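You operate a simulated robot arm through the tools that you are given. There is no shell and no other tool.

The job below is to be done with a simulated robot arm. You get a single attempt, and the scene is never put back.

TASK
Swing the arm clear, fold the hanging flap under, press the top flap flat and tape it down.
Fine: tighten the swing arm knob again; the orange tape tab from the bumper's recess goes across the flap's free edge. Where these are worked on the way, their far stop is far enough and under half their travel is too little: swing arm knob.

The check looks at the end state, three seconds after you hand in, the way a careful person would. Anything else that was tipped, shoved, dropped, spilled or broken makes it a failure. Flat cloth is picked up by pressing the open fingertips on it (5 to 10 N) and closing them slowly along it; thin cloth reads only 2 to 8 mm in the jaws.

THE ROBOT
A 6-joint arm with a two-finger parallel gripper, fixed in place. Base frame: the origin is on the floor under the middle of its stand, x ahead of it, y to its left, z up. Lengths are in mm, angles in rad, forces in N, time in s.
It reaches about 1313 mm from its shoulder. Its first joint turns from -2.897 to 2.897 rad. Payload 3.43 kg.
The tool frame sits at the grasp point between the pads (the TCP): z along the fingers, y along the line on which they close. The tips reach 34 mm beyond it. Largest opening 128 mm; finger width 24, thickness 12; the body of the gripper, 48 by 130 mm, starts 96 mm behind the TCP.
Orientation is that of the tool frame in the base frame, as [roll, pitch, yaw] about the fixed x, y, z axes, in that order (R = Rz(yaw) Ry(pitch) Rx(roll)). With the fingers straight down and closing along the base's y, the tool's x points along the base's -x, its y along +y and its z along -z.

THE INTERFACE
- The arm moves only by the tool drive_tool. Its argument "targets" is a list of rows, each a list of 7 numbers: the shift along the tool's x, y, z in units of 100 mm (1.0 is 100 mm), then the turn, a rotation vector about the tool's x, y, z in units of 45 degrees (1.0 is 45 degrees), then the finger opening in cm, from 0 to 12.8. In form: [[dx, dy, dz, rx, ry, rz, gripper], ...]. A call has 1 to 20 rows; each row is the pose to reach, as a shift and turn from the pose commanded when the call began, along the tool's axes at that moment. A call with a number of a shift or a turn outside -1 to 1 is refused whole. Rows are played at 5 a second. More than 50 mm and 0.15 rad between two rows, or a gripper value outside its range, and nothing of the call is played. Where a pose cannot be reached the arm comes as near as it can. A force on the tool above 80 N (or 10 N above the force at the start of the call, whichever is more), or a blocked arm, ends the call early, and 0.2 s more pass. Each finger travels about 153 mm/s and halts on what it meets, pressing with about 43 N; the grip force reading is that of the motor and also rises with nothing between the fingers. The clock runs only during rows and for 0.2 s after the last one: add rows that repeat a pose to give the fingers time. It gives the time, the measured TCP pose, the force on the tool (base axes), the opening and the grip force at its end, in the units of the frame above (readings bear some noise), with the torque about the TCP (base axes, N m) and any sound that the robot's microphone picked up, and new pictures: "views" is both (left out), scene, wrist or none.
- Cameras (640 x 400 px; columns grow to the right, rows downward): "scene" is fixed at [398.3, 649.6, 1148.1]; the picture's right is [-0.92, -0.40, 0.00], its down [-0.26, 0.60, -0.76] and it looks along [0.30, -0.70, -0.65] (base axes); focal length 214 px, centre (320, 200). "wrist" rides on the gripper at [76, -11, -160] in the tool frame; the picture's right is [0.15, 0.99, 0.00], its down [-0.88, 0.13, -0.46] and it looks along [-0.45, 0.07, 0.89] (tool axes); focal length 234 px, centre (320, 200). There is no depth. A picture from a camera that has moved, and an enlarged one, comes with that camera's place and axes in the base frame and with its lens.
- enlarge(camera, box): a new picture of the part [left, top, right, bottom] of that camera's present view, enlarged. It takes no simulated time.
- sign_off(): hands the job in; it is judged then, once.

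Places have to be worked out from the pictures, the camera data and where the tool is seen. Open the gripper and draw the arm clear of the work before you hand the job in, unless the task says otherwise.

The tools are called by a JSON object that holds its "op" and its "data". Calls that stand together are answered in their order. drive_tool: Moves the arm, as the interface text tells. Its arguments: {"type":"object","properties":{"targets":{"type":"array"},"views":{"type":"string","enum":["both","scene","wrist","none"]}},"required":["targets"]} The other tools are called the same way: enlarge (camera, box) takes an enlarged picture of a part of a camera's view; sign_off () hands the job in.

At the start:

```text
time_s: 0.0
eef_pos: [677.7, 90.9, 1026.9]
tcp_rot: [3.14, 0.003, -3.139]
ft_force: [-0.5, 0.6, -0.2]
wrist_torque: [0.0, 0.01, -0.02]
gripper_width: 128.0
grip_force: 0.0
```

scene: 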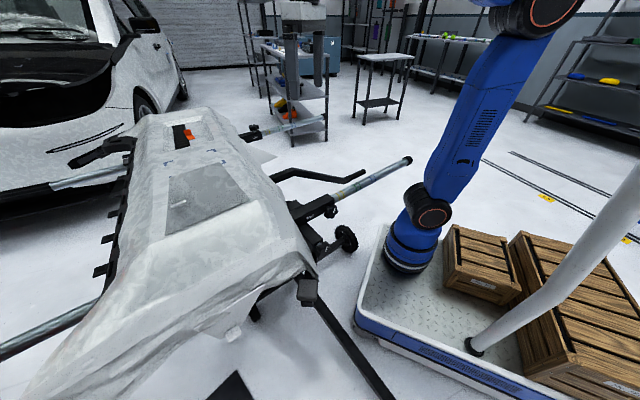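
wrist: 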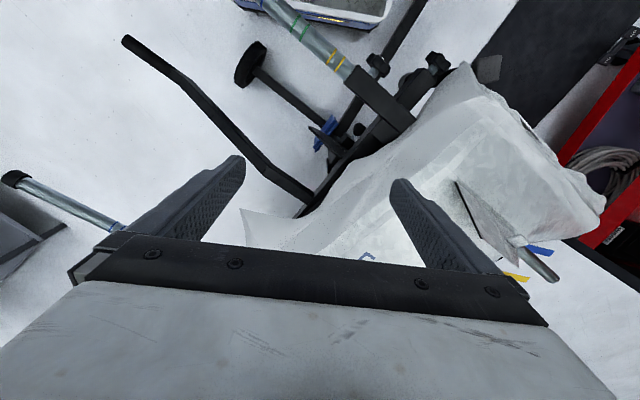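

I'll begin by looking closely at the scene before moving anything: the bumper, its flaps, the swing arm and the knob.

{"op": "enlarge", "data": {"camera": "scene", "box": [100, 90, 340, 240]}}

{"op": "enlarge", "data": {"camera": "scene", "box": [220, 140, 420, 265]}}

{"op": "enlarge", "data": {"camera": "scene", "box": [140, 240, 400, 400]}}

{"op": "enlarge", "data": {"camera": "wrist", "box": [220, 0, 640, 280]}}

{"op": "enlarge", "data": {"camera": "wrist", "box": [0, 0, 420, 280]}}

```text
2.67 times, centred on (220, 165) of scene
camera zoom: at [398.3, 649.6, 1148.1], right [-0.92, -0.4, 0.0], down [-0.26, 0.6, -0.76], along [0.3, -0.7, -0.65], focal length 572 px, centre (587, 293)
```

zoom: 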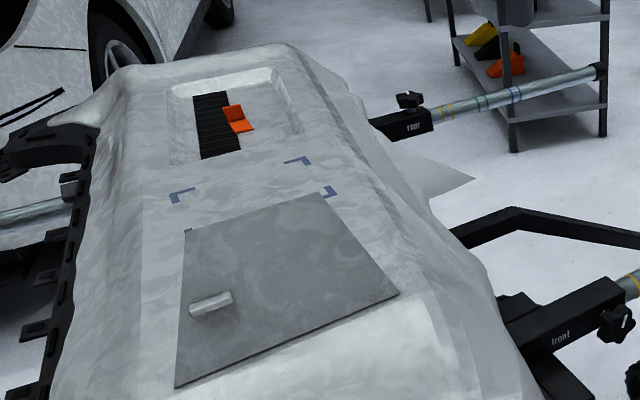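

```text
3.20 times, centred on (320, 202) of scene
camera zoom: at [398.3, 649.6, 1148.1], right [-0.92, -0.4, 0.0], down [-0.26, 0.6, -0.76], along [0.3, -0.7, -0.65], focal length 686 px, centre (320, 192)
```

zoom: 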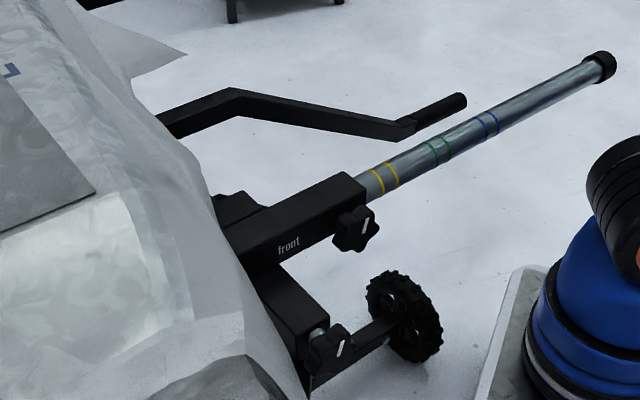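

```text
2.46 times, centred on (270, 320) of scene
camera zoom: at [398.3, 649.6, 1148.1], right [-0.92, -0.4, 0.0], down [-0.26, 0.6, -0.76], along [0.3, -0.7, -0.65], focal length 528 px, centre (443, -95)
```

zoom: 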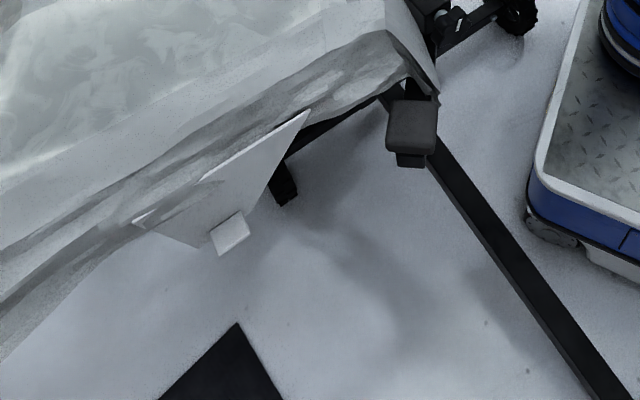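

```text
1.43 times, centred on (430, 140) of wrist
camera zoom: at [601.5, 78.2, 1187.1], right [-0.15, 0.99, 0.0], down [0.88, 0.13, 0.46], along [0.45, 0.07, -0.89], focal length 334 px, centre (163, 286)
```

zoom: 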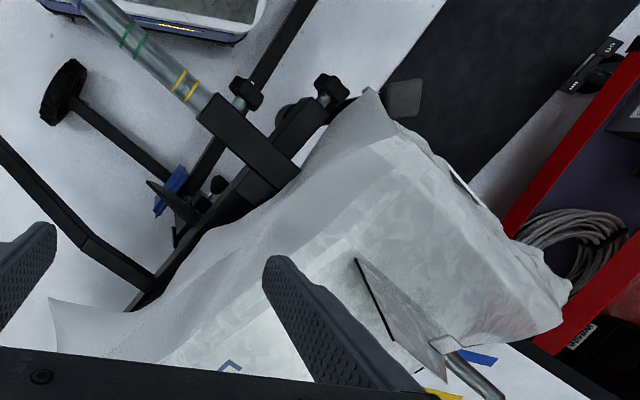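

```text
1.43 times, centred on (210, 140) of wrist
camera zoom: at [601.5, 78.2, 1187.1], right [-0.15, 0.99, 0.0], down [0.88, 0.13, 0.46], along [0.45, 0.07, -0.89], focal length 334 px, centre (477, 286)
```

zoom: 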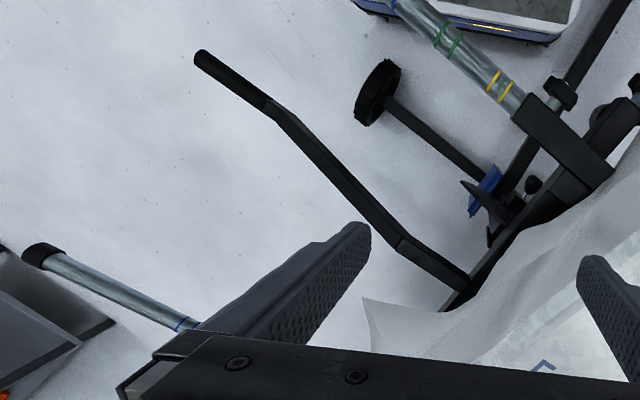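

The two views give consistent triangulations: the "front" socket knob is near [560,182,680], the lower knob near [535,304,649], and the grey pad near [530,421,631]. I'll zoom in on the flap, the knobs and the pad before moving.

{"op": "enlarge", "data": {"camera": "wrist", "box": [420, 150, 600, 290]}}

{"op": "enlarge", "data": {"camera": "wrist", "box": [290, 30, 510, 220]}}

{"op": "enlarge", "data": {"camera": "scene", "box": [280, 180, 370, 320]}}

{"op": "enlarge", "data": {"camera": "scene", "box": [150, 100, 290, 250]}}

{"op": "enlarge", "data": {"camera": "scene", "box": [180, 270, 290, 360]}}

```text
2.86 times, centred on (510, 220) of wrist
camera zoom: at [601.5, 78.2, 1187.1], right [-0.15, 0.99, 0.0], down [0.88, 0.13, 0.46], along [0.45, 0.07, -0.89], focal length 669 px, centre (-223, 143)
```

zoom: 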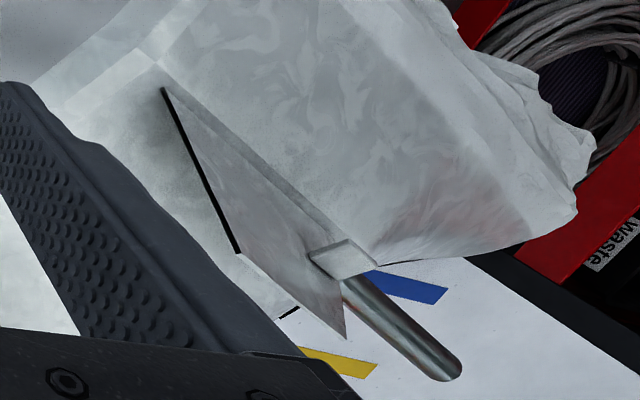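

```text
2.11 times, centred on (400, 125) of wrist
camera zoom: at [601.5, 78.2, 1187.1], right [-0.15, 0.99, 0.0], down [0.88, 0.13, 0.46], along [0.45, 0.07, -0.89], focal length 493 px, centre (152, 358)
```

zoom: 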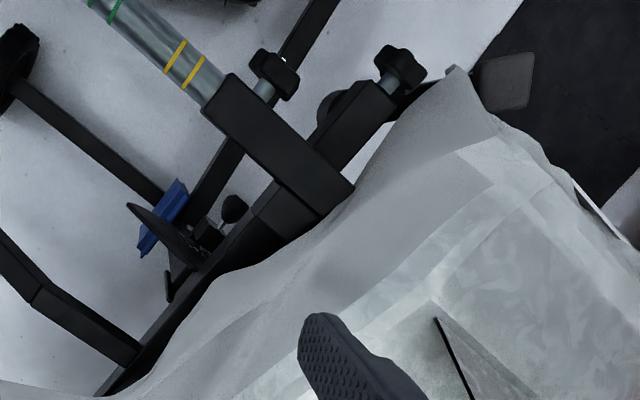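

```text
2.86 times, centred on (325, 250) of scene
camera zoom: at [398.3, 649.6, 1148.1], right [-0.92, -0.4, 0.0], down [-0.26, 0.6, -0.76], along [0.3, -0.7, -0.65], focal length 613 px, centre (306, 57)
```

zoom: 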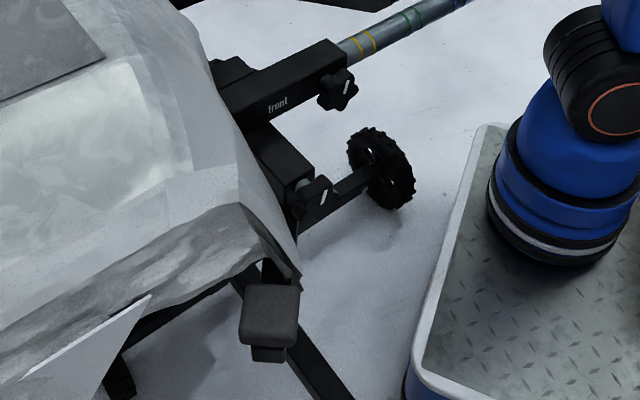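

```text
2.67 times, centred on (220, 175) of scene
camera zoom: at [398.3, 649.6, 1148.1], right [-0.92, -0.4, 0.0], down [-0.26, 0.6, -0.76], along [0.3, -0.7, -0.65], focal length 572 px, centre (587, 267)
```

zoom: 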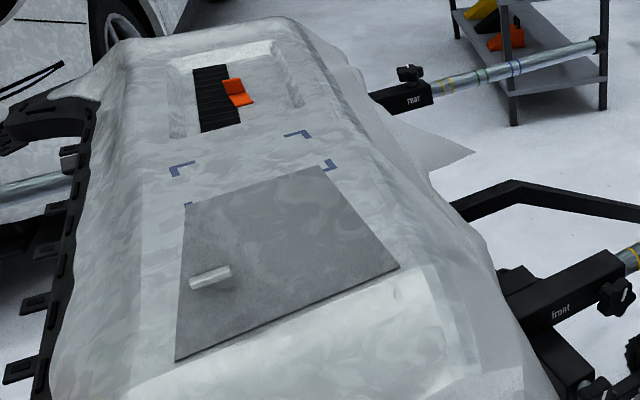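

```text
4.44 times, centred on (235, 315) of scene
camera zoom: at [398.3, 649.6, 1148.1], right [-0.92, -0.4, 0.0], down [-0.26, 0.6, -0.76], along [0.3, -0.7, -0.65], focal length 953 px, centre (698, -311)
```

zoom: 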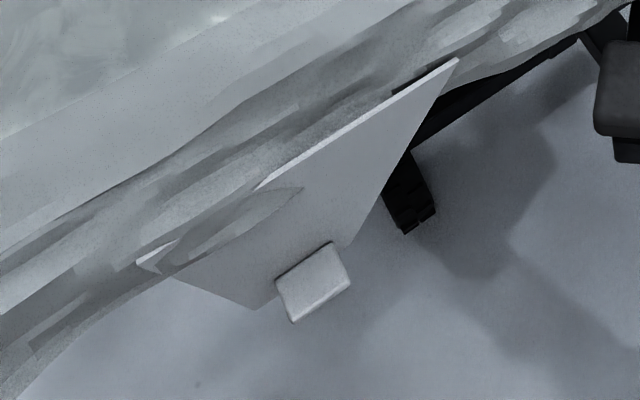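

From two-view triangulation the standing top flap has its dark lower edge from about [723,343,796] to [862,490,754] and its upper edge at about z 900. The pad of an arm sits near [530,421,631], beside the hanging flap. I'll raise the tool and move it left to get a clear look from above.

{"op": "drive_tool", "data": {"targets": [[0, 0.25, -0.25, 0, 0, 0, 12.8], [-0.1, 0.5, -0.5, 0, 0, 0, 12.8], [-0.1, 0.75, -0.75, 0, 0, 0, 12.8], [-0.1, 1.0, -1.0, 0, 0, 0, 12.8]], "views": "both"}}

```text
time_s: 1.0
eef_pos: [686.3, 188.5, 1126.4]
tcp_rot: [-3.141, 0.001, -3.142]
ft_force: [-0.5, 0.0, 0.9]
wrist_torque: [0.01, -0.02, 0.02]
gripper_width: 128.1
grip_force: 0.0
camera wrist: at [610.7, 176.4, 1286.6], right [-0.15, 0.99, 0.0], down [0.88, 0.13, 0.46], along [0.45, 0.07, -0.89], focal length 234 px, centre (320, 200)
```

scene: 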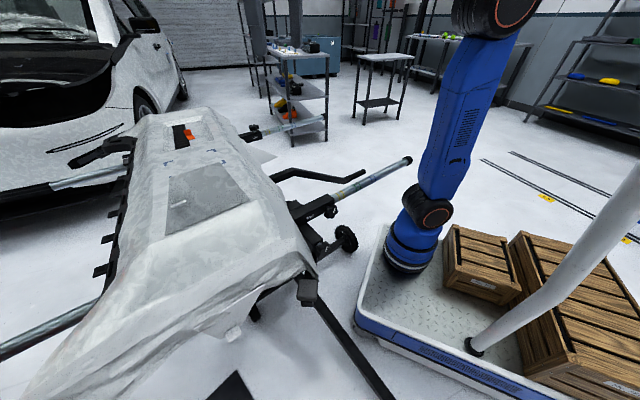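
wrist: 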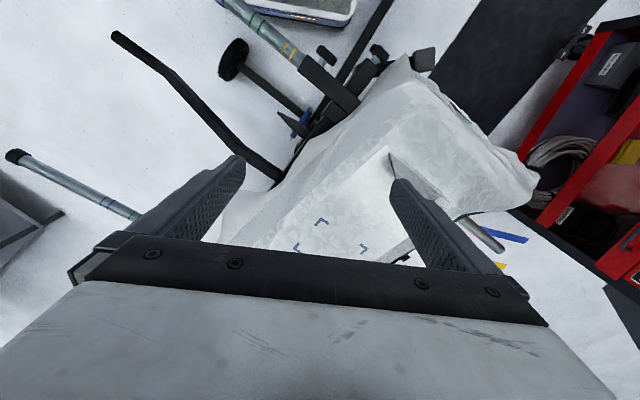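

The blue corner marks on the bumper top show up now, and triangulate to about [913,228], [998,183] and [987,352] at z≈800. I'll zoom in on both views.

{"op": "enlarge", "data": {"camera": "wrist", "box": [230, 30, 550, 280]}}

{"op": "enlarge", "data": {"camera": "wrist", "box": [350, 130, 470, 230]}}

{"op": "enlarge", "data": {"camera": "scene", "box": [150, 110, 240, 180]}}

```text
1.60 times, centred on (390, 155) of wrist
camera zoom: at [610.7, 176.4, 1286.6], right [-0.15, 0.99, 0.0], down [0.88, 0.13, 0.46], along [0.45, 0.07, -0.89], focal length 375 px, centre (208, 272)
```

zoom: 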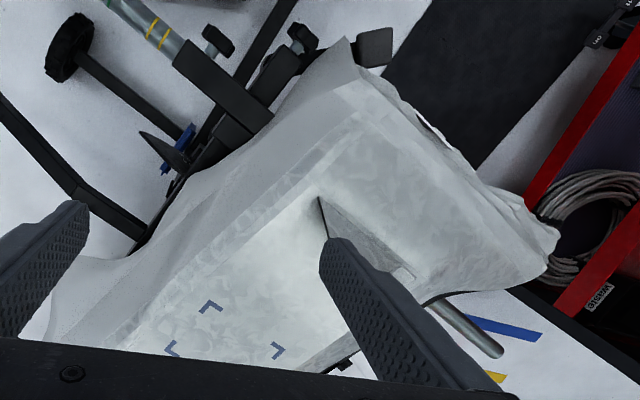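

```text
4.00 times, centred on (410, 180) of wrist
camera zoom: at [610.7, 176.4, 1286.6], right [-0.15, 0.99, 0.0], down [0.88, 0.13, 0.46], along [0.45, 0.07, -0.89], focal length 937 px, centre (-40, 280)
```

zoom: 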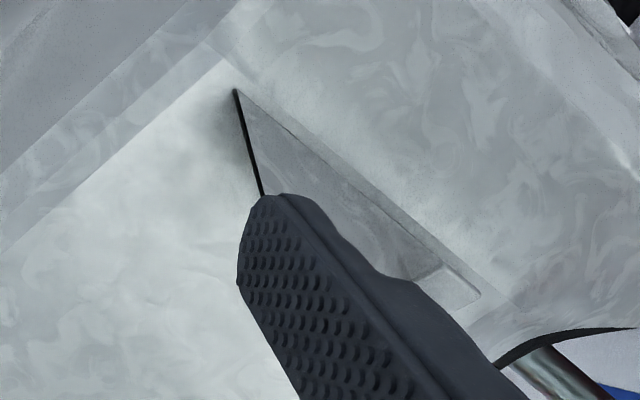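

```text
5.71 times, centred on (195, 145) of scene
camera zoom: at [398.3, 649.6, 1148.1], right [-0.92, -0.4, 0.0], down [-0.26, 0.6, -0.76], along [0.3, -0.7, -0.65], focal length 1226 px, centre (1034, 514)
```

zoom: 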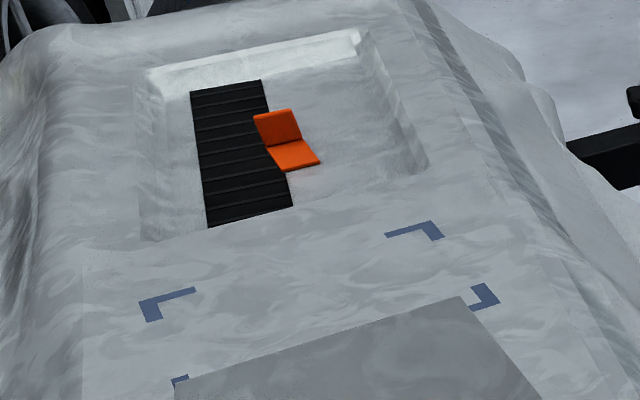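

A stands at a flap corner; the hinge line appears to run from A≈[723,343,796] to ≈[823,505,790], with the free edge at about [772,353,898]–[822,437,901]. I want a more horizontal view of it from the robot side, so I'll tilt the tool forward 45° while staying well above.

{"op": "drive_tool", "data": {"targets": [[0, 0.15, 0.15, 0, -0.16, 0, 12.8], [0, 0.3, 0.3, 0, -0.32, 0, 12.8], [0, 0.45, 0.45, 0, -0.48, 0, 12.8], [0, 0.6, 0.6, 0, -0.64, 0, 12.8], [0, 0.75, 0.75, 0, -0.8, 0, 12.8], [0, 0.9, 0.9, 0, -0.95, 0, 12.8], [0, 1.0, 1.0, 0, -1.0, 0, 12.8]], "views": "both"}}

```text
time_s: 2.6
eef_pos: [686.6, 291.4, 1027.4]
tcp_rot: [3.141, 0.789, -3.141]
ft_force: [0.3, -0.4, -0.4]
wrist_torque: [-0.01, 0.0, -0.02]
gripper_width: 127.9
grip_force: 0.0
camera wrist: at [520.9, 278.5, 1086.9], right [-0.1, 0.99, -0.1], down [0.3, 0.13, 0.95], along [0.95, 0.07, -0.31], focal length 234 px, centre (320, 200)
```

scene: 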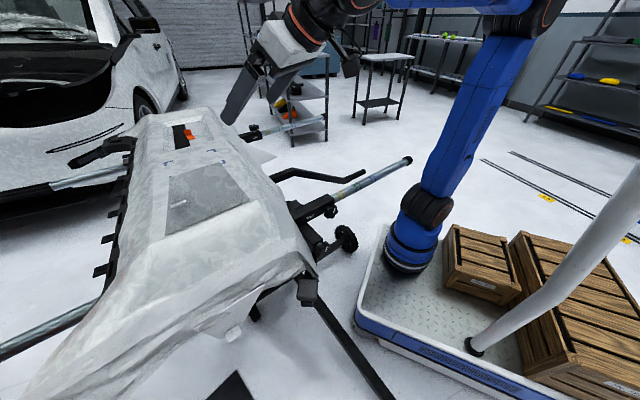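
wrist: 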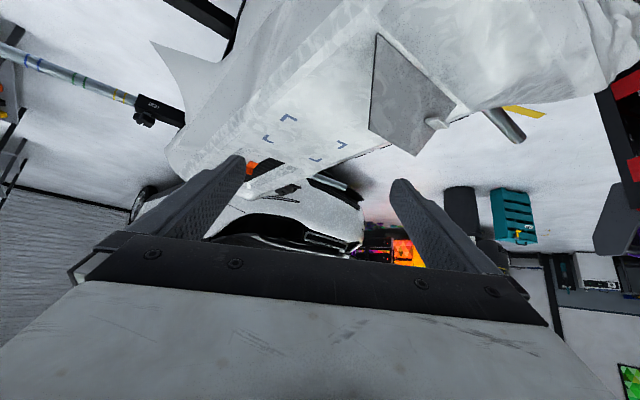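

The flap is clearly standing, with its pull tab on the face. I'll zoom in.

{"op": "enlarge", "data": {"camera": "wrist", "box": [340, 0, 520, 170]}}

{"op": "enlarge", "data": {"camera": "wrist", "box": [140, 0, 400, 200]}}

{"op": "enlarge", "data": {"camera": "scene", "box": [260, 220, 360, 330]}}

```text
2.35 times, centred on (430, 85) of wrist
camera zoom: at [520.9, 278.5, 1086.9], right [-0.1, 0.99, -0.1], down [0.3, 0.13, 0.95], along [0.95, 0.07, -0.31], focal length 551 px, centre (61, 471)
```

zoom: 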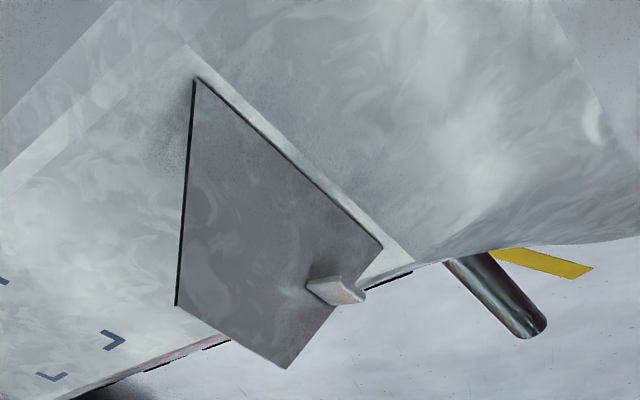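

```text
2.00 times, centred on (270, 100) of wrist
camera zoom: at [520.9, 278.5, 1086.9], right [-0.1, 0.99, -0.1], down [0.3, 0.13, 0.95], along [0.95, 0.07, -0.31], focal length 468 px, centre (420, 400)
```

zoom: 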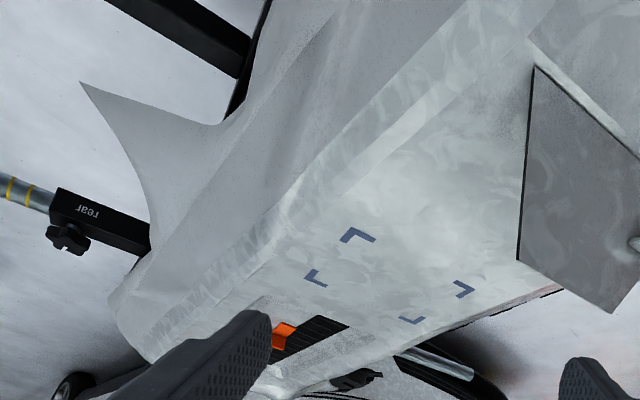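

```text
3.64 times, centred on (310, 275) of scene
camera zoom: at [398.3, 649.6, 1148.1], right [-0.92, -0.4, 0.0], down [-0.26, 0.6, -0.76], along [0.3, -0.7, -0.65], focal length 780 px, centre (356, -73)
```

zoom: 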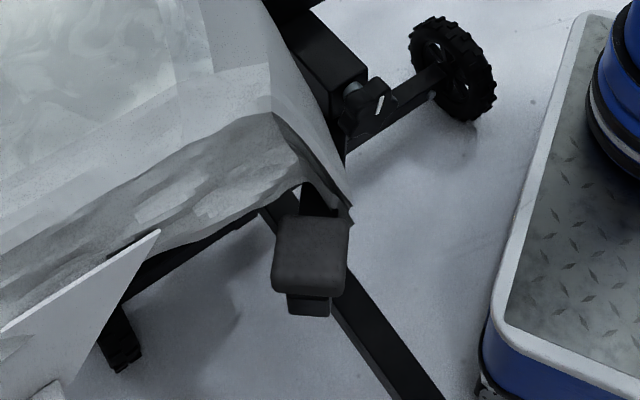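

The trapezoidal flap is confirmed: its hinge is about 190 mm long, its free edge about 98 mm, and it is about 112 mm tall, leaning toward the marks. Next I want the near end of the bumper, with the hanging flap and the pad arm, so I'll move left and yaw the tool to face along the bumper.

{"op": "drive_tool", "data": {"targets": [[0.16, 0.2, -0.16, 0.1, 0, 0.1, 12.8], [0.32, 0.4, -0.32, 0.2, 0, 0.2, 12.8], [0.48, 0.6, -0.48, 0.3, 0, 0.3, 12.8], [0.64, 0.8, -0.64, 0.4, 0, 0.4, 12.8], [0.81, 1.0, -0.81, 0.495, 0, 0.495, 12.8]], "views": "wrist"}}

```text
time_s: 3.8
eef_pos: [570.3, 388.8, 1028.2]
tcp_rot: [3.137, 0.787, 2.587]
ft_force: [-0.2, -0.2, 0.4]
wrist_torque: [0.03, 0.02, 0.06]
gripper_width: 128.4
grip_force: 0.0
camera wrist: at [423.4, 465.7, 1088.5], right [0.43, 0.9, -0.1], down [0.32, -0.05, 0.95], along [0.84, -0.44, -0.31], focal length 234 px, centre (320, 200)
```

wrist: 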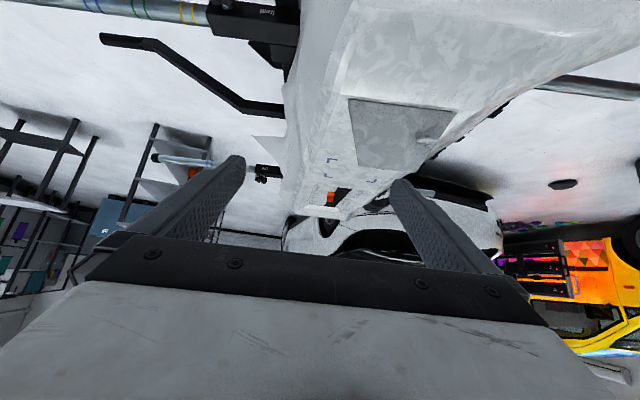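

I need a steeper look at the near end, so I'll back off along the bumper, drop a little and tilt the tool back by 25°.

{"op": "drive_tool", "data": {"targets": [[0.24, 0.1, -0.03, 0, 0.14, 0, 12.8], [0.48, 0.2, -0.06, 0, 0.28, 0, 12.8], [0.72, 0.3, -0.1, 0, 0.42, 0, 12.8], [0.97, 0.4, -0.13, 0, 0.556, 0, 12.8]], "views": "both"}}

```text
time_s: 4.8
eef_pos: [526.6, 465.5, 969.1]
tcp_rot: [3.139, 0.349, 2.59]
ft_force: [-0.1, -0.3, 0.2]
wrist_torque: [0.0, -0.04, 0.0]
gripper_width: 127.9
grip_force: 0.0
camera wrist: at [414.1, 521.5, 1093.1], right [0.4, 0.92, -0.05], down [0.64, -0.24, 0.73], along [0.66, -0.32, -0.68], focal length 234 px, centre (320, 200)
```

scene: 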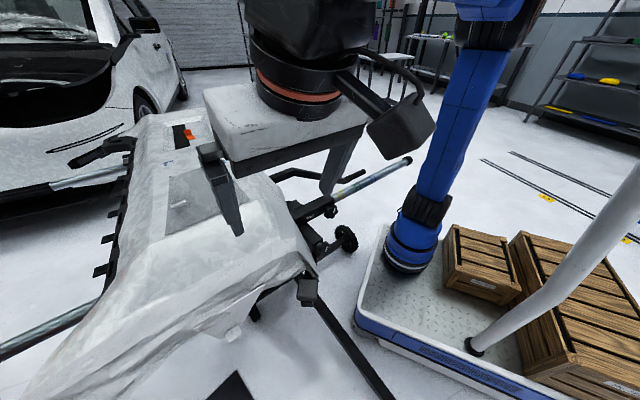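
wrist: 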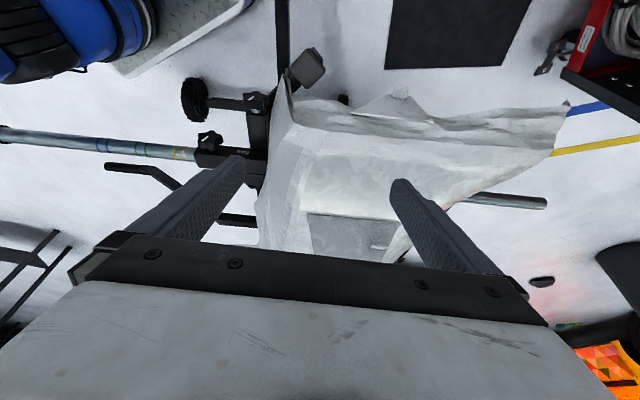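

{"op": "enlarge", "data": {"camera": "wrist", "box": [240, 30, 440, 160]}}

{"op": "enlarge", "data": {"camera": "wrist", "box": [170, 40, 340, 170]}}

```text
3.08 times, centred on (340, 95) of wrist
camera zoom: at [414.1, 521.5, 1093.1], right [0.4, 0.92, -0.05], down [0.64, -0.24, 0.73], along [0.66, -0.32, -0.68], focal length 720 px, centre (258, 523)
```

zoom: 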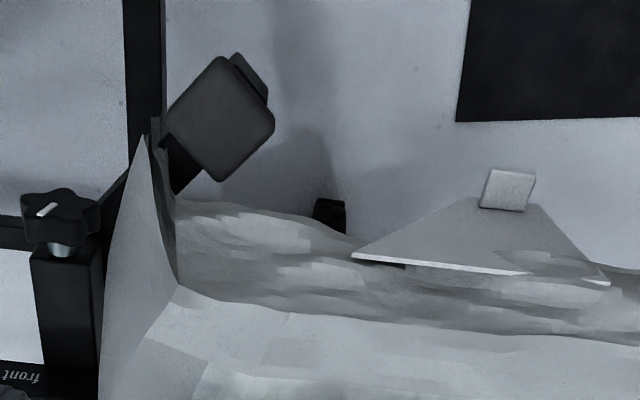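

```text
3.08 times, centred on (255, 105) of wrist
camera zoom: at [414.1, 521.5, 1093.1], right [0.4, 0.92, -0.05], down [0.64, -0.24, 0.73], along [0.66, -0.32, -0.68], focal length 720 px, centre (520, 492)
```

zoom: 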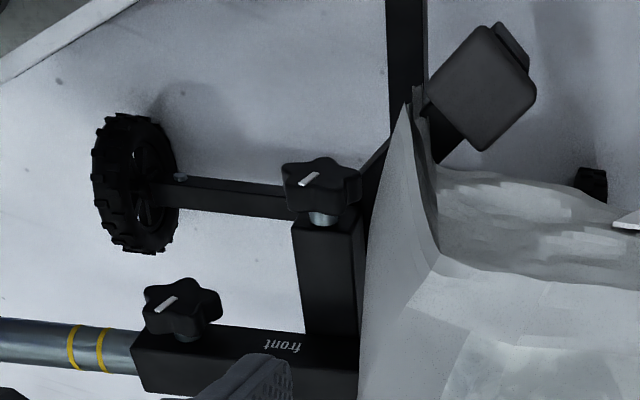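

Triangulated: the hanging flap's hinge runs about [610,474,691]–[678,608,701], with its pull tab at about [642,572,616], and the pad of the arm is at [530,421,631]. I'll go lower and look more horizontally at this end.

{"op": "drive_tool", "data": {"targets": [[0.17, 0.05, 0.22, 0, -0.14, 0, 12.8], [0.34, 0.1, 0.45, 0, -0.28, 0, 12.8], [0.52, 0.16, 0.68, 0, -0.42, 0, 12.8], [0.69, 0.21, 0.92, 0, -0.556, 0, 12.8]], "views": "both"}}

```text
time_s: 5.8
eef_pos: [511.8, 498.8, 855.9]
tcp_rot: [3.139, 0.787, 2.591]
ft_force: [-0.5, 0.3, 0.0]
wrist_torque: [0.03, 0.01, 0.02]
gripper_width: 128.1
grip_force: 0.0
camera wrist: at [364.6, 575.7, 915.6], right [0.43, 0.9, -0.1], down [0.32, -0.05, 0.95], along [0.84, -0.44, -0.31], focal length 234 px, centre (320, 200)
```

scene: 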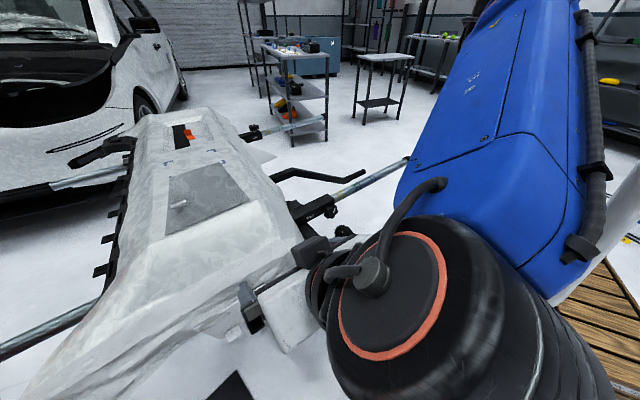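
wrist: 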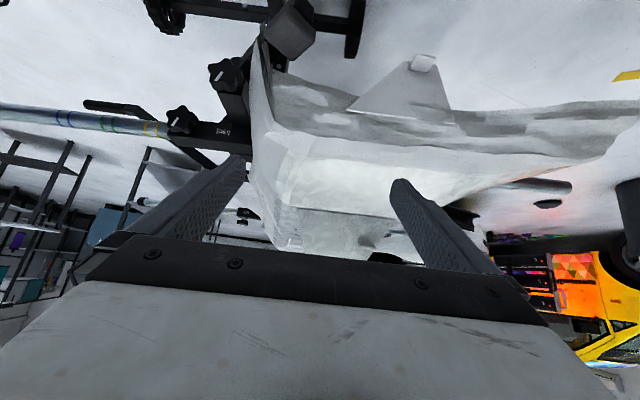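

{"op": "enlarge", "data": {"camera": "wrist", "box": [140, 0, 360, 170]}}

{"op": "enlarge", "data": {"camera": "wrist", "box": [320, 30, 500, 160]}}

```text
2.35 times, centred on (250, 85) of wrist
camera zoom: at [364.6, 575.7, 915.6], right [0.43, 0.9, -0.1], down [0.32, -0.05, 0.95], along [0.84, -0.44, -0.31], focal length 551 px, centre (485, 471)
```

zoom: 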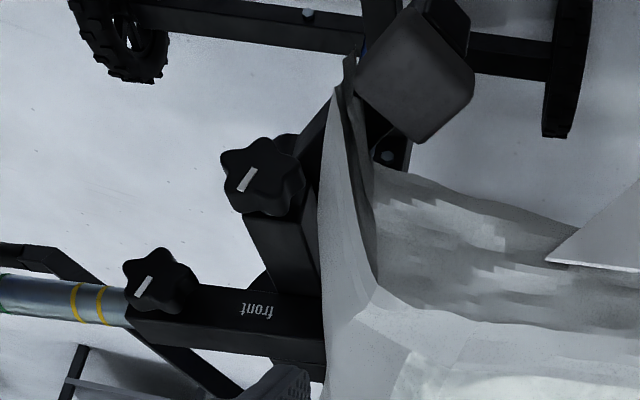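

```text
3.08 times, centred on (410, 95) of wrist
camera zoom: at [364.6, 575.7, 915.6], right [0.43, 0.9, -0.1], down [0.32, -0.05, 0.95], along [0.84, -0.44, -0.31], focal length 720 px, centre (43, 523)
```

zoom: 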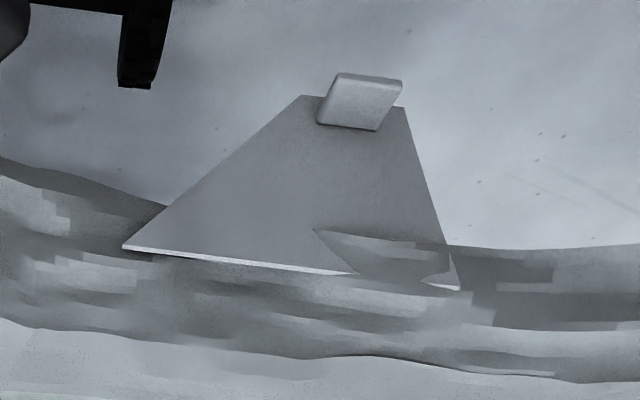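

The hanging flap is a trapezoid with a pull tab at its lower free edge, and the pad arm comes out from behind the film near knob 2. I'll look at the knobs and arm from the robot side, still staying high.

{"op": "drive_tool", "data": {"targets": [[-0.14, -0.14, 0.05, -0.1, 0, -0.1, 12.8], [-0.27, -0.28, 0.1, -0.2, 0, -0.2, 12.8], [-0.41, -0.42, 0.15, -0.3, 0, -0.3, 12.8], [-0.54, -0.56, 0.2, -0.4, 0, -0.4, 12.8], [-0.68, -0.7, 0.26, -0.496, 0, -0.494, 12.8]], "views": "wrist"}}

```text
time_s: 7.0
eef_pos: [530.4, 407.3, 886.1]
tcp_rot: [3.141, 0.788, -3.137]
ft_force: [-0.2, 0.0, -1.4]
wrist_torque: [-0.04, -0.01, -0.01]
gripper_width: 128.0
grip_force: 0.1
camera wrist: at [363.4, 394.3, 945.7], right [-0.11, 0.99, -0.1], down [0.3, 0.13, 0.95], along [0.95, 0.07, -0.31], focal length 234 px, centre (320, 200)
```

wrist: 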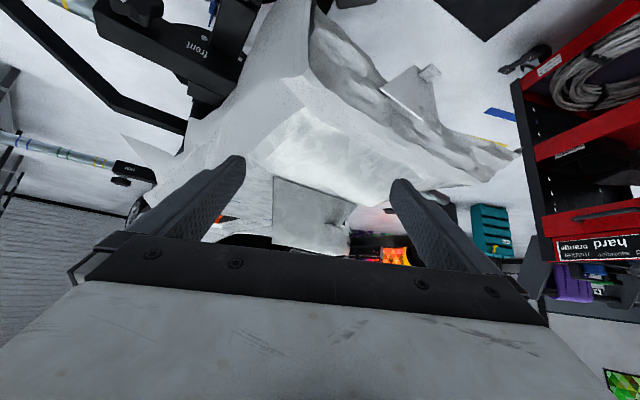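

I'll tilt back 25° and shift so the knobs and pad come into the picture.

{"op": "drive_tool", "data": {"targets": [[0.04, -0.15, -0.04, 0, 0.14, 0, 12.8], [0.08, -0.3, -0.08, 0, 0.28, 0, 12.8], [0.11, -0.45, -0.11, 0, 0.42, 0, 12.8], [0.14, -0.6, -0.14, 0, 0.556, 0, 12.8]], "views": "wrist"}}

{"op": "enlarge", "data": {"camera": "wrist", "box": [200, 0, 460, 180]}}

```text
time_s: 8.0
eef_pos: [509.2, 346.2, 888.4]
tcp_rot: [3.14, 0.349, 3.141]
ft_force: [-0.7, -0.7, 0.3]
wrist_torque: [0.0, -0.01, 0.02]
gripper_width: 128.1
grip_force: 0.1
camera wrist: at [383.8, 333.6, 1011.9], right [-0.14, 0.99, -0.05], down [0.67, 0.13, 0.73], along [0.73, 0.07, -0.68], focal length 234 px, centre (320, 200)
```

wrist: 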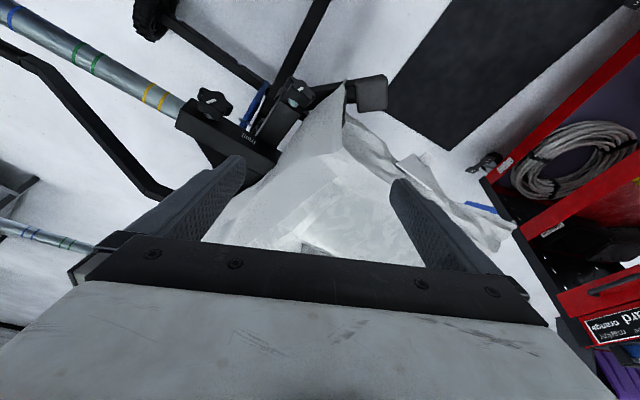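

```text
2.22 times, centred on (330, 90) of wrist
camera zoom: at [383.8, 333.6, 1011.9], right [-0.14, 0.99, -0.05], down [0.67, 0.13, 0.73], along [0.73, 0.07, -0.68], focal length 520 px, centre (298, 444)
```

zoom: 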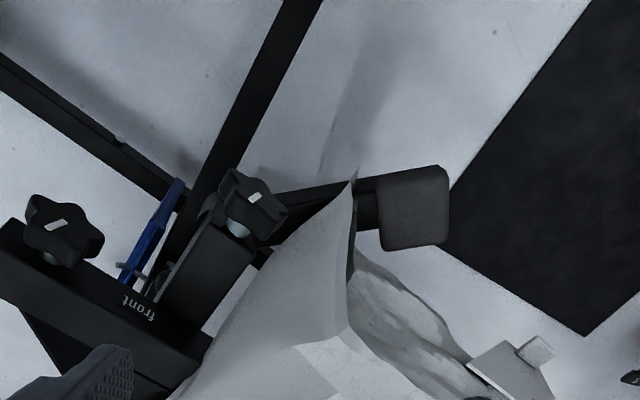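

The bar from under knob 2 to the pad is the swing arm, and knob 2, with a white pointer on its face, sits on the end of that beam. Its shaft appears on the bumper side, so the knob axis looks horizontal. I'll check from a lower viewpoint on the robot side.

{"op": "drive_tool", "data": {"targets": [[0.24, -0.05, 0.18, 0, -0.14, 0, 12.8], [0.48, -0.1, 0.36, 0, -0.28, 0, 12.8], [0.72, -0.15, 0.54, 0, -0.42, 0, 12.8], [0.97, -0.21, 0.73, 0, -0.556, 0, 12.8]], "views": "both"}}

{"op": "enlarge", "data": {"camera": "wrist", "box": [200, 0, 460, 180]}}

```text
time_s: 9.0
eef_pos: [443.1, 327.7, 785.6]
tcp_rot: [3.139, 0.79, 3.14]
ft_force: [0.3, -0.4, 0.0]
wrist_torque: [0.03, 0.01, 0.0]
gripper_width: 128.0
grip_force: 0.1
camera wrist: at [278.7, 314.3, 844.5], right [-0.1, 0.99, -0.1], down [0.3, 0.13, 0.95], along [0.95, 0.07, -0.31], focal length 234 px, centre (320, 200)
```

scene: 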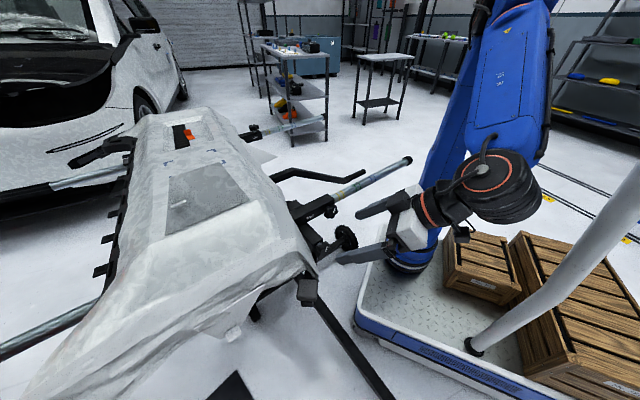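
wrist: 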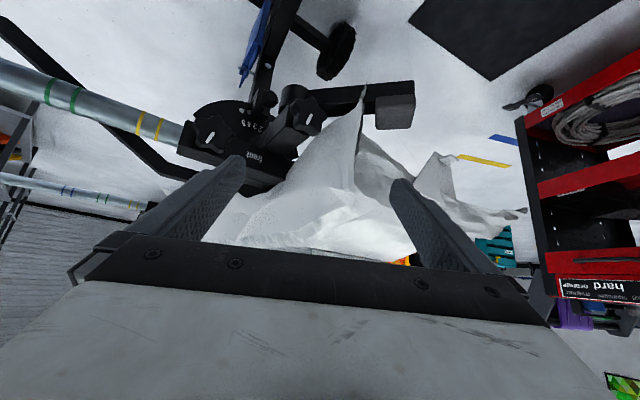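

```text
2.22 times, centred on (330, 90) of wrist
camera zoom: at [278.7, 314.3, 844.5], right [-0.1, 0.99, -0.1], down [0.3, 0.13, 0.95], along [0.95, 0.07, -0.31], focal length 520 px, centre (298, 444)
```

zoom: 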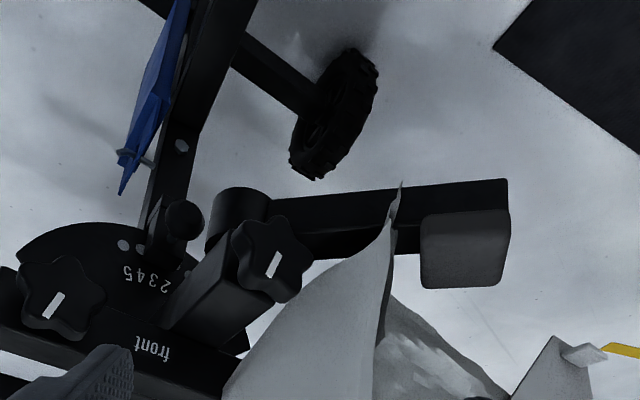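

The geometry is clear now: knob 2 has a horizontal axis and sits on the beam end. Beside it is the vertical pivot boss of the swing arm, whose bar runs out to the pad. I'll zoom in tightly to locate the knob, boss, arm and pad.

{"op": "enlarge", "data": {"camera": "wrist", "box": [275, 70, 355, 150]}}

{"op": "enlarge", "data": {"camera": "wrist", "box": [280, 60, 440, 160]}}

{"op": "enlarge", "data": {"camera": "scene", "box": [285, 220, 355, 310]}}

```text
5.00 times, centred on (315, 110) of wrist
camera zoom: at [278.7, 314.3, 844.5], right [-0.1, 0.99, -0.1], down [0.3, 0.13, 0.95], along [0.95, 0.07, -0.31], focal length 1171 px, centre (345, 650)
```

zoom: 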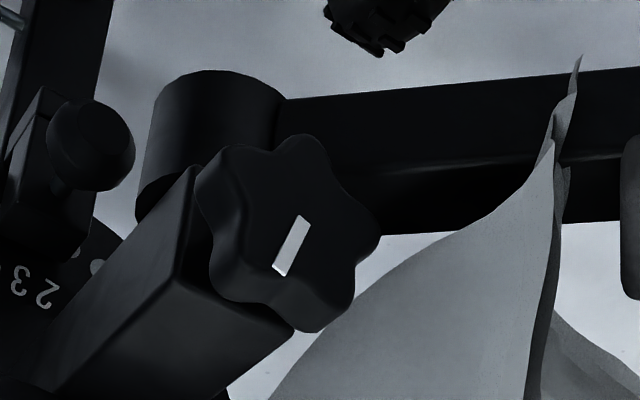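

```text
4.00 times, centred on (360, 110) of wrist
camera zoom: at [278.7, 314.3, 844.5], right [-0.1, 0.99, -0.1], down [0.3, 0.13, 0.95], along [0.95, 0.07, -0.31], focal length 937 px, centre (160, 560)
```

zoom: 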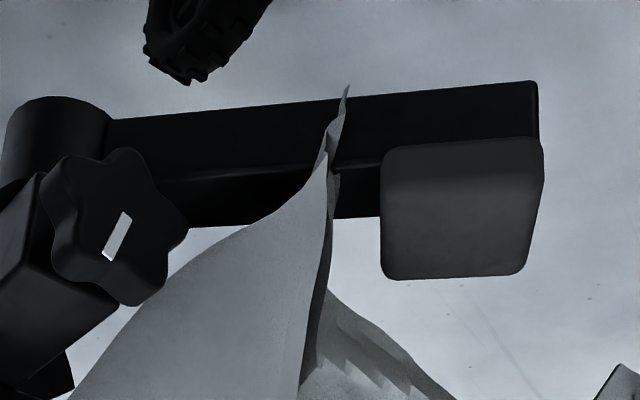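

```text
4.44 times, centred on (320, 265) of scene
camera zoom: at [398.3, 649.6, 1148.1], right [-0.92, -0.4, 0.0], down [-0.26, 0.6, -0.76], along [0.3, -0.7, -0.65], focal length 953 px, centre (320, -89)
```

zoom: 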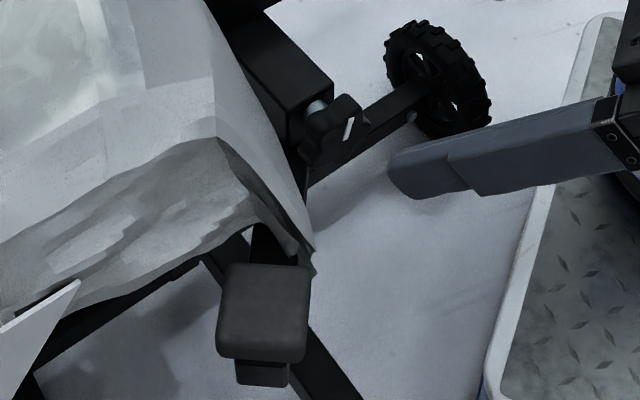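

The film corner tip hangs at about [516,375,600] over the arm bar, and the pad is about 54 mm square, centred at [530,419,629]. I need to see the gap between pad and film from the left side, so I'll close the fingers for a slimmer profile and yaw the camera round.

{"op": "drive_tool", "data": {"targets": [[-0.03, 0.2, -0.03, 0.126, 0, 0.125, 8], [-0.06, 0.4, -0.06, 0.252, 0, 0.25, 4], [-0.09, 0.6, -0.09, 0.378, 0, 0.376, 2], [-0.12, 0.8, -0.12, 0.504, 0, 0.501, 2], [-0.14, 1.0, -0.14, 0.631, 0, 0.627, 2]], "views": "wrist"}}

```text
time_s: 10.2
eef_pos: [443.7, 426.3, 805.4]
tcp_rot: [3.139, 0.787, 2.439]
ft_force: [0.3, -0.2, 0.7]
wrist_torque: [0.01, 0.03, 0.04]
gripper_width: 20.0
grip_force: 0.2
camera wrist: at [309.8, 523.2, 864.9], right [0.56, 0.82, -0.1], down [0.31, -0.09, 0.95], along [0.77, -0.56, -0.31], focal length 234 px, centre (320, 200)
```

wrist: 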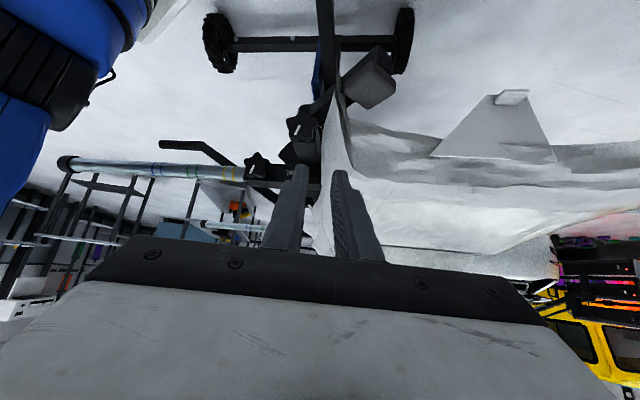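

I'll keep yawing and moving left to see along the end face.

{"op": "drive_tool", "data": {"targets": [[0.09, 0.22, 0.015, 0.118, 0, 0.118, 2], [0.18, 0.44, 0.03, 0.236, 0, 0.236, 2], [0.27, 0.66, 0.045, 0.354, 0, 0.354, 2], [0.36, 0.87, 0.06, 0.472, 0, 0.471, 2]], "views": "wrist"}}

{"op": "enlarge", "data": {"camera": "wrist", "box": [220, 0, 480, 180]}}

```text
time_s: 11.2
eef_pos: [483.1, 506.4, 775.4]
tcp_rot: [3.139, 0.786, 1.919]
ft_force: [0.2, -0.7, 0.5]
wrist_torque: [0.06, -0.01, 0.04]
gripper_width: 19.8
grip_force: 0.0
camera wrist: at [416.3, 657.8, 835.4], right [0.9, 0.43, -0.1], down [0.22, -0.24, 0.95], along [0.39, -0.87, -0.31], focal length 234 px, centre (320, 200)
```

wrist: 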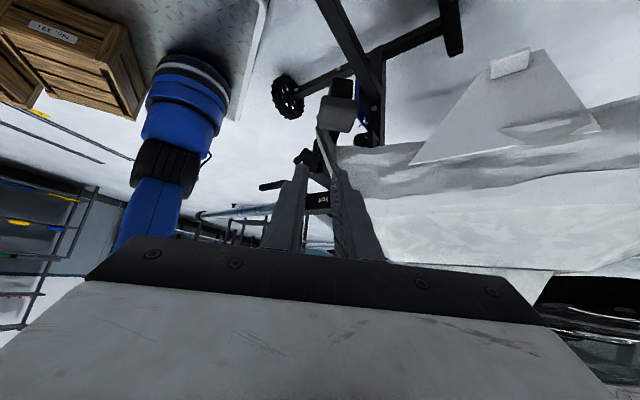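

```text
2.22 times, centred on (350, 90) of wrist
camera zoom: at [416.3, 657.8, 835.4], right [0.9, 0.43, -0.1], down [0.22, -0.24, 0.95], along [0.39, -0.87, -0.31], focal length 520 px, centre (253, 444)
```

zoom: 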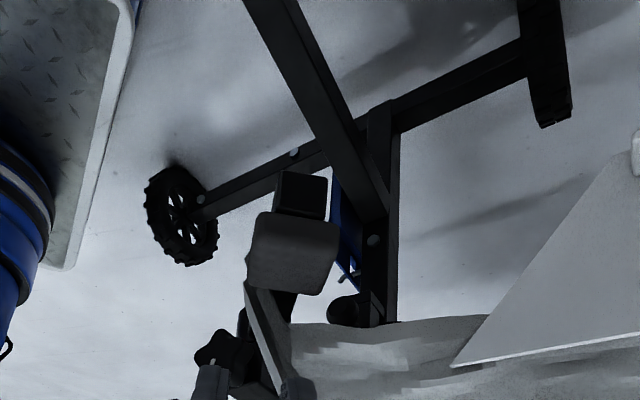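

The end view is clear: the pad sits on top of the bar end at z≈632 with free space on its far side, and the film's lower edge is near z≈671. The knob's white pointer triangulates from three views to about [526,308,659], with its axis along the beam [-0.866,0.5,0]. I'll move to face the knob along the beam direction.

{"op": "drive_tool", "data": {"targets": [[-0.135, -0.163, 0.135, -0.105, 0, -0.105, 4], [-0.27, -0.327, 0.27, -0.21, 0, -0.21, 6], [-0.405, -0.49, 0.405, -0.315, 0, -0.315, 7.5], [-0.54, -0.653, 0.54, -0.42, 0, -0.42, 7.5], [-0.675, -0.817, 0.675, -0.525, 0, -0.525, 7.5], [-0.81, -0.98, 0.81, -0.629, 0, -0.629, 7.5]], "views": "wrist"}}

```text
time_s: 12.6
eef_pos: [429.2, 364.9, 775.5]
tcp_rot: [-3.141, 0.786, 2.623]
ft_force: [-0.8, 0.9, 0.2]
wrist_torque: [-0.01, -0.03, -0.03]
gripper_width: 74.7
grip_force: 0.0
camera wrist: at [280.4, 437.6, 834.4], right [0.4, 0.91, -0.1], down [0.32, -0.04, 0.95], along [0.86, -0.41, -0.31], focal length 234 px, centre (320, 200)
```

wrist: 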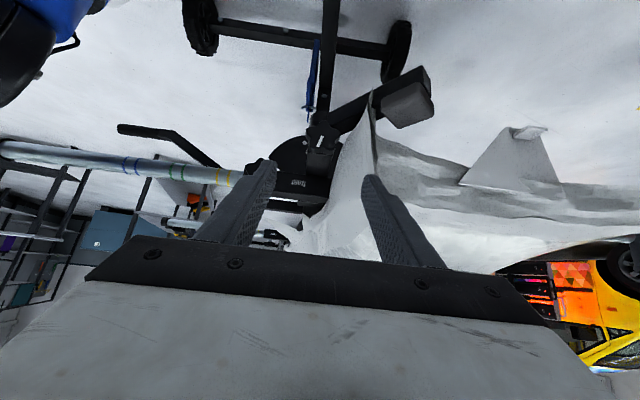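

{"op": "enlarge", "data": {"camera": "wrist", "box": [240, 60, 440, 200]}}

{"op": "enlarge", "data": {"camera": "wrist", "box": [285, 110, 365, 170]}}

```text
2.86 times, centred on (340, 130) of wrist
camera zoom: at [280.4, 437.6, 834.4], right [0.4, 0.91, -0.1], down [0.32, -0.04, 0.95], along [0.86, -0.41, -0.31], focal length 669 px, centre (263, 400)
```

zoom: 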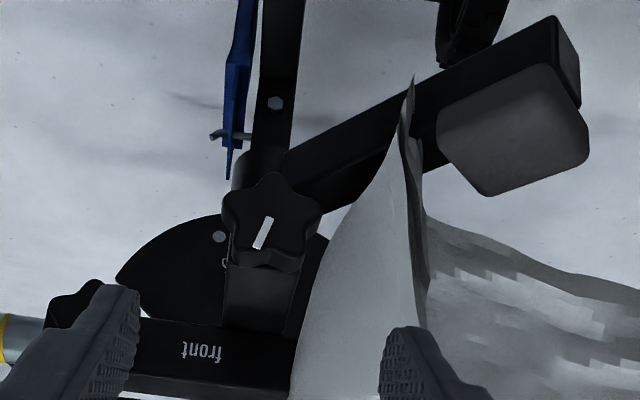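

```text
6.67 times, centred on (325, 140) of wrist
camera zoom: at [280.4, 437.6, 834.4], right [0.4, 0.91, -0.1], down [0.32, -0.04, 0.95], along [0.86, -0.41, -0.31], focal length 1561 px, centre (287, 600)
```

zoom: 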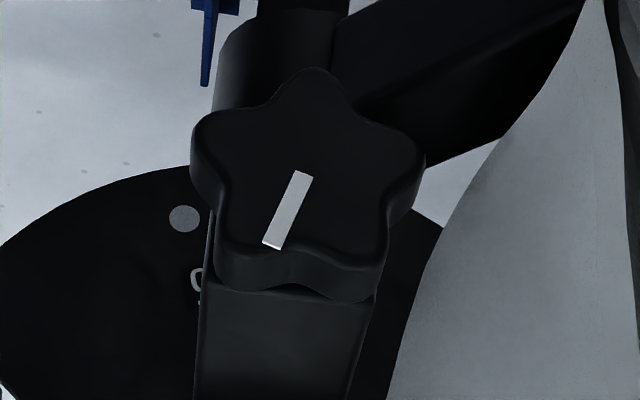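

Facing the knob head-on: its face centre is about [530,311,652], the axis is about 29° off base x, and the pointer lies roughly along world "up". I'll lower to the knob's height about 130 mm back from it and bring the tool horizontal.

{"op": "drive_tool", "data": {"targets": [[0.16, 0, 0.13, 0, -0.17, 0, 7.5], [0.33, 0, 0.25, 0, -0.34, 0, 7.5], [0.49, 0.01, 0.38, 0, -0.51, 0, 7.5], [0.66, 0.01, 0.51, 0, -0.68, 0, 7.5], [0.82, 0.01, 0.63, 0, -0.85, 0, 7.5], [0.98, 0.01, 0.76, 0, -1.0, 0, 7.5]], "views": "both"}}

```text
time_s: 14.0
eef_pos: [417.0, 373.6, 653.6]
tcp_rot: [0.089, 1.568, -0.434]
ft_force: [0.4, -0.6, -0.4]
wrist_torque: [0.0, 0.01, -0.01]
gripper_width: 75.1
grip_force: 0.0
camera wrist: at [274.6, 442.2, 577.2], right [0.49, 0.86, -0.15], down [-0.33, 0.34, 0.88], along [0.8, -0.39, 0.45], focal length 234 px, centre (320, 200)
```

scene: 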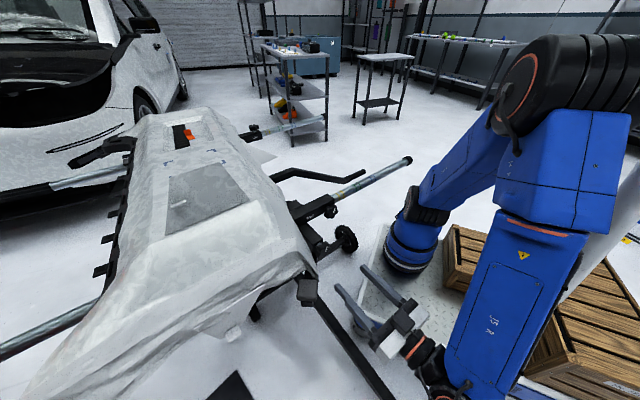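
wrist: 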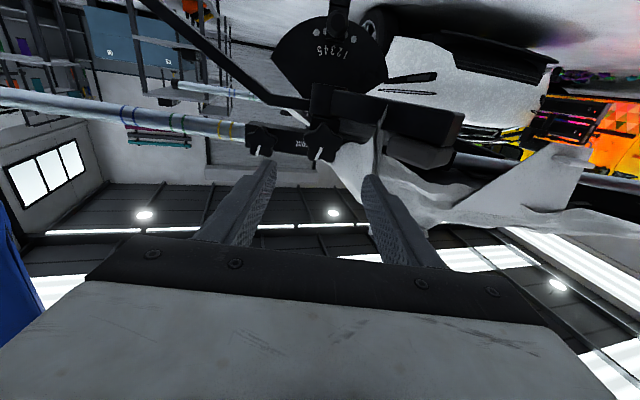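

The pose was reached and the tool is now horizontal. I'll take a closer look at the knob from below and behind.

{"op": "enlarge", "data": {"camera": "wrist", "box": [240, 60, 480, 210]}}

{"op": "enlarge", "data": {"camera": "wrist", "box": [280, 100, 380, 180]}}

```text
2.67 times, centred on (360, 135) of wrist
camera zoom: at [274.6, 442.2, 577.2], right [0.49, 0.86, -0.15], down [-0.33, 0.34, 0.88], along [0.8, -0.39, 0.45], focal length 624 px, centre (213, 373)
```

zoom: 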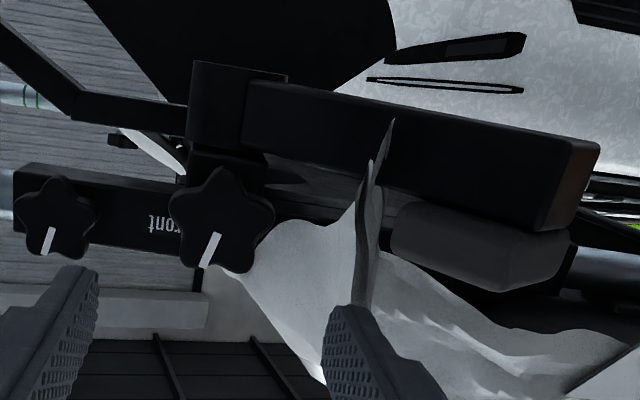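

```text
5.00 times, centred on (330, 140) of wrist
camera zoom: at [274.6, 442.2, 577.2], right [0.49, 0.86, -0.15], down [-0.33, 0.34, 0.88], along [0.8, -0.39, 0.45], focal length 1171 px, centre (270, 500)
```

zoom: 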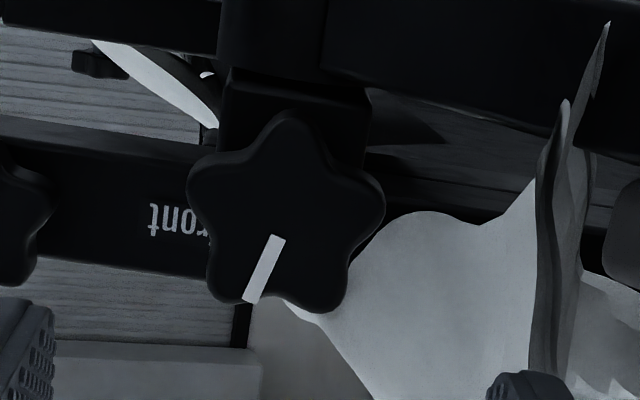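

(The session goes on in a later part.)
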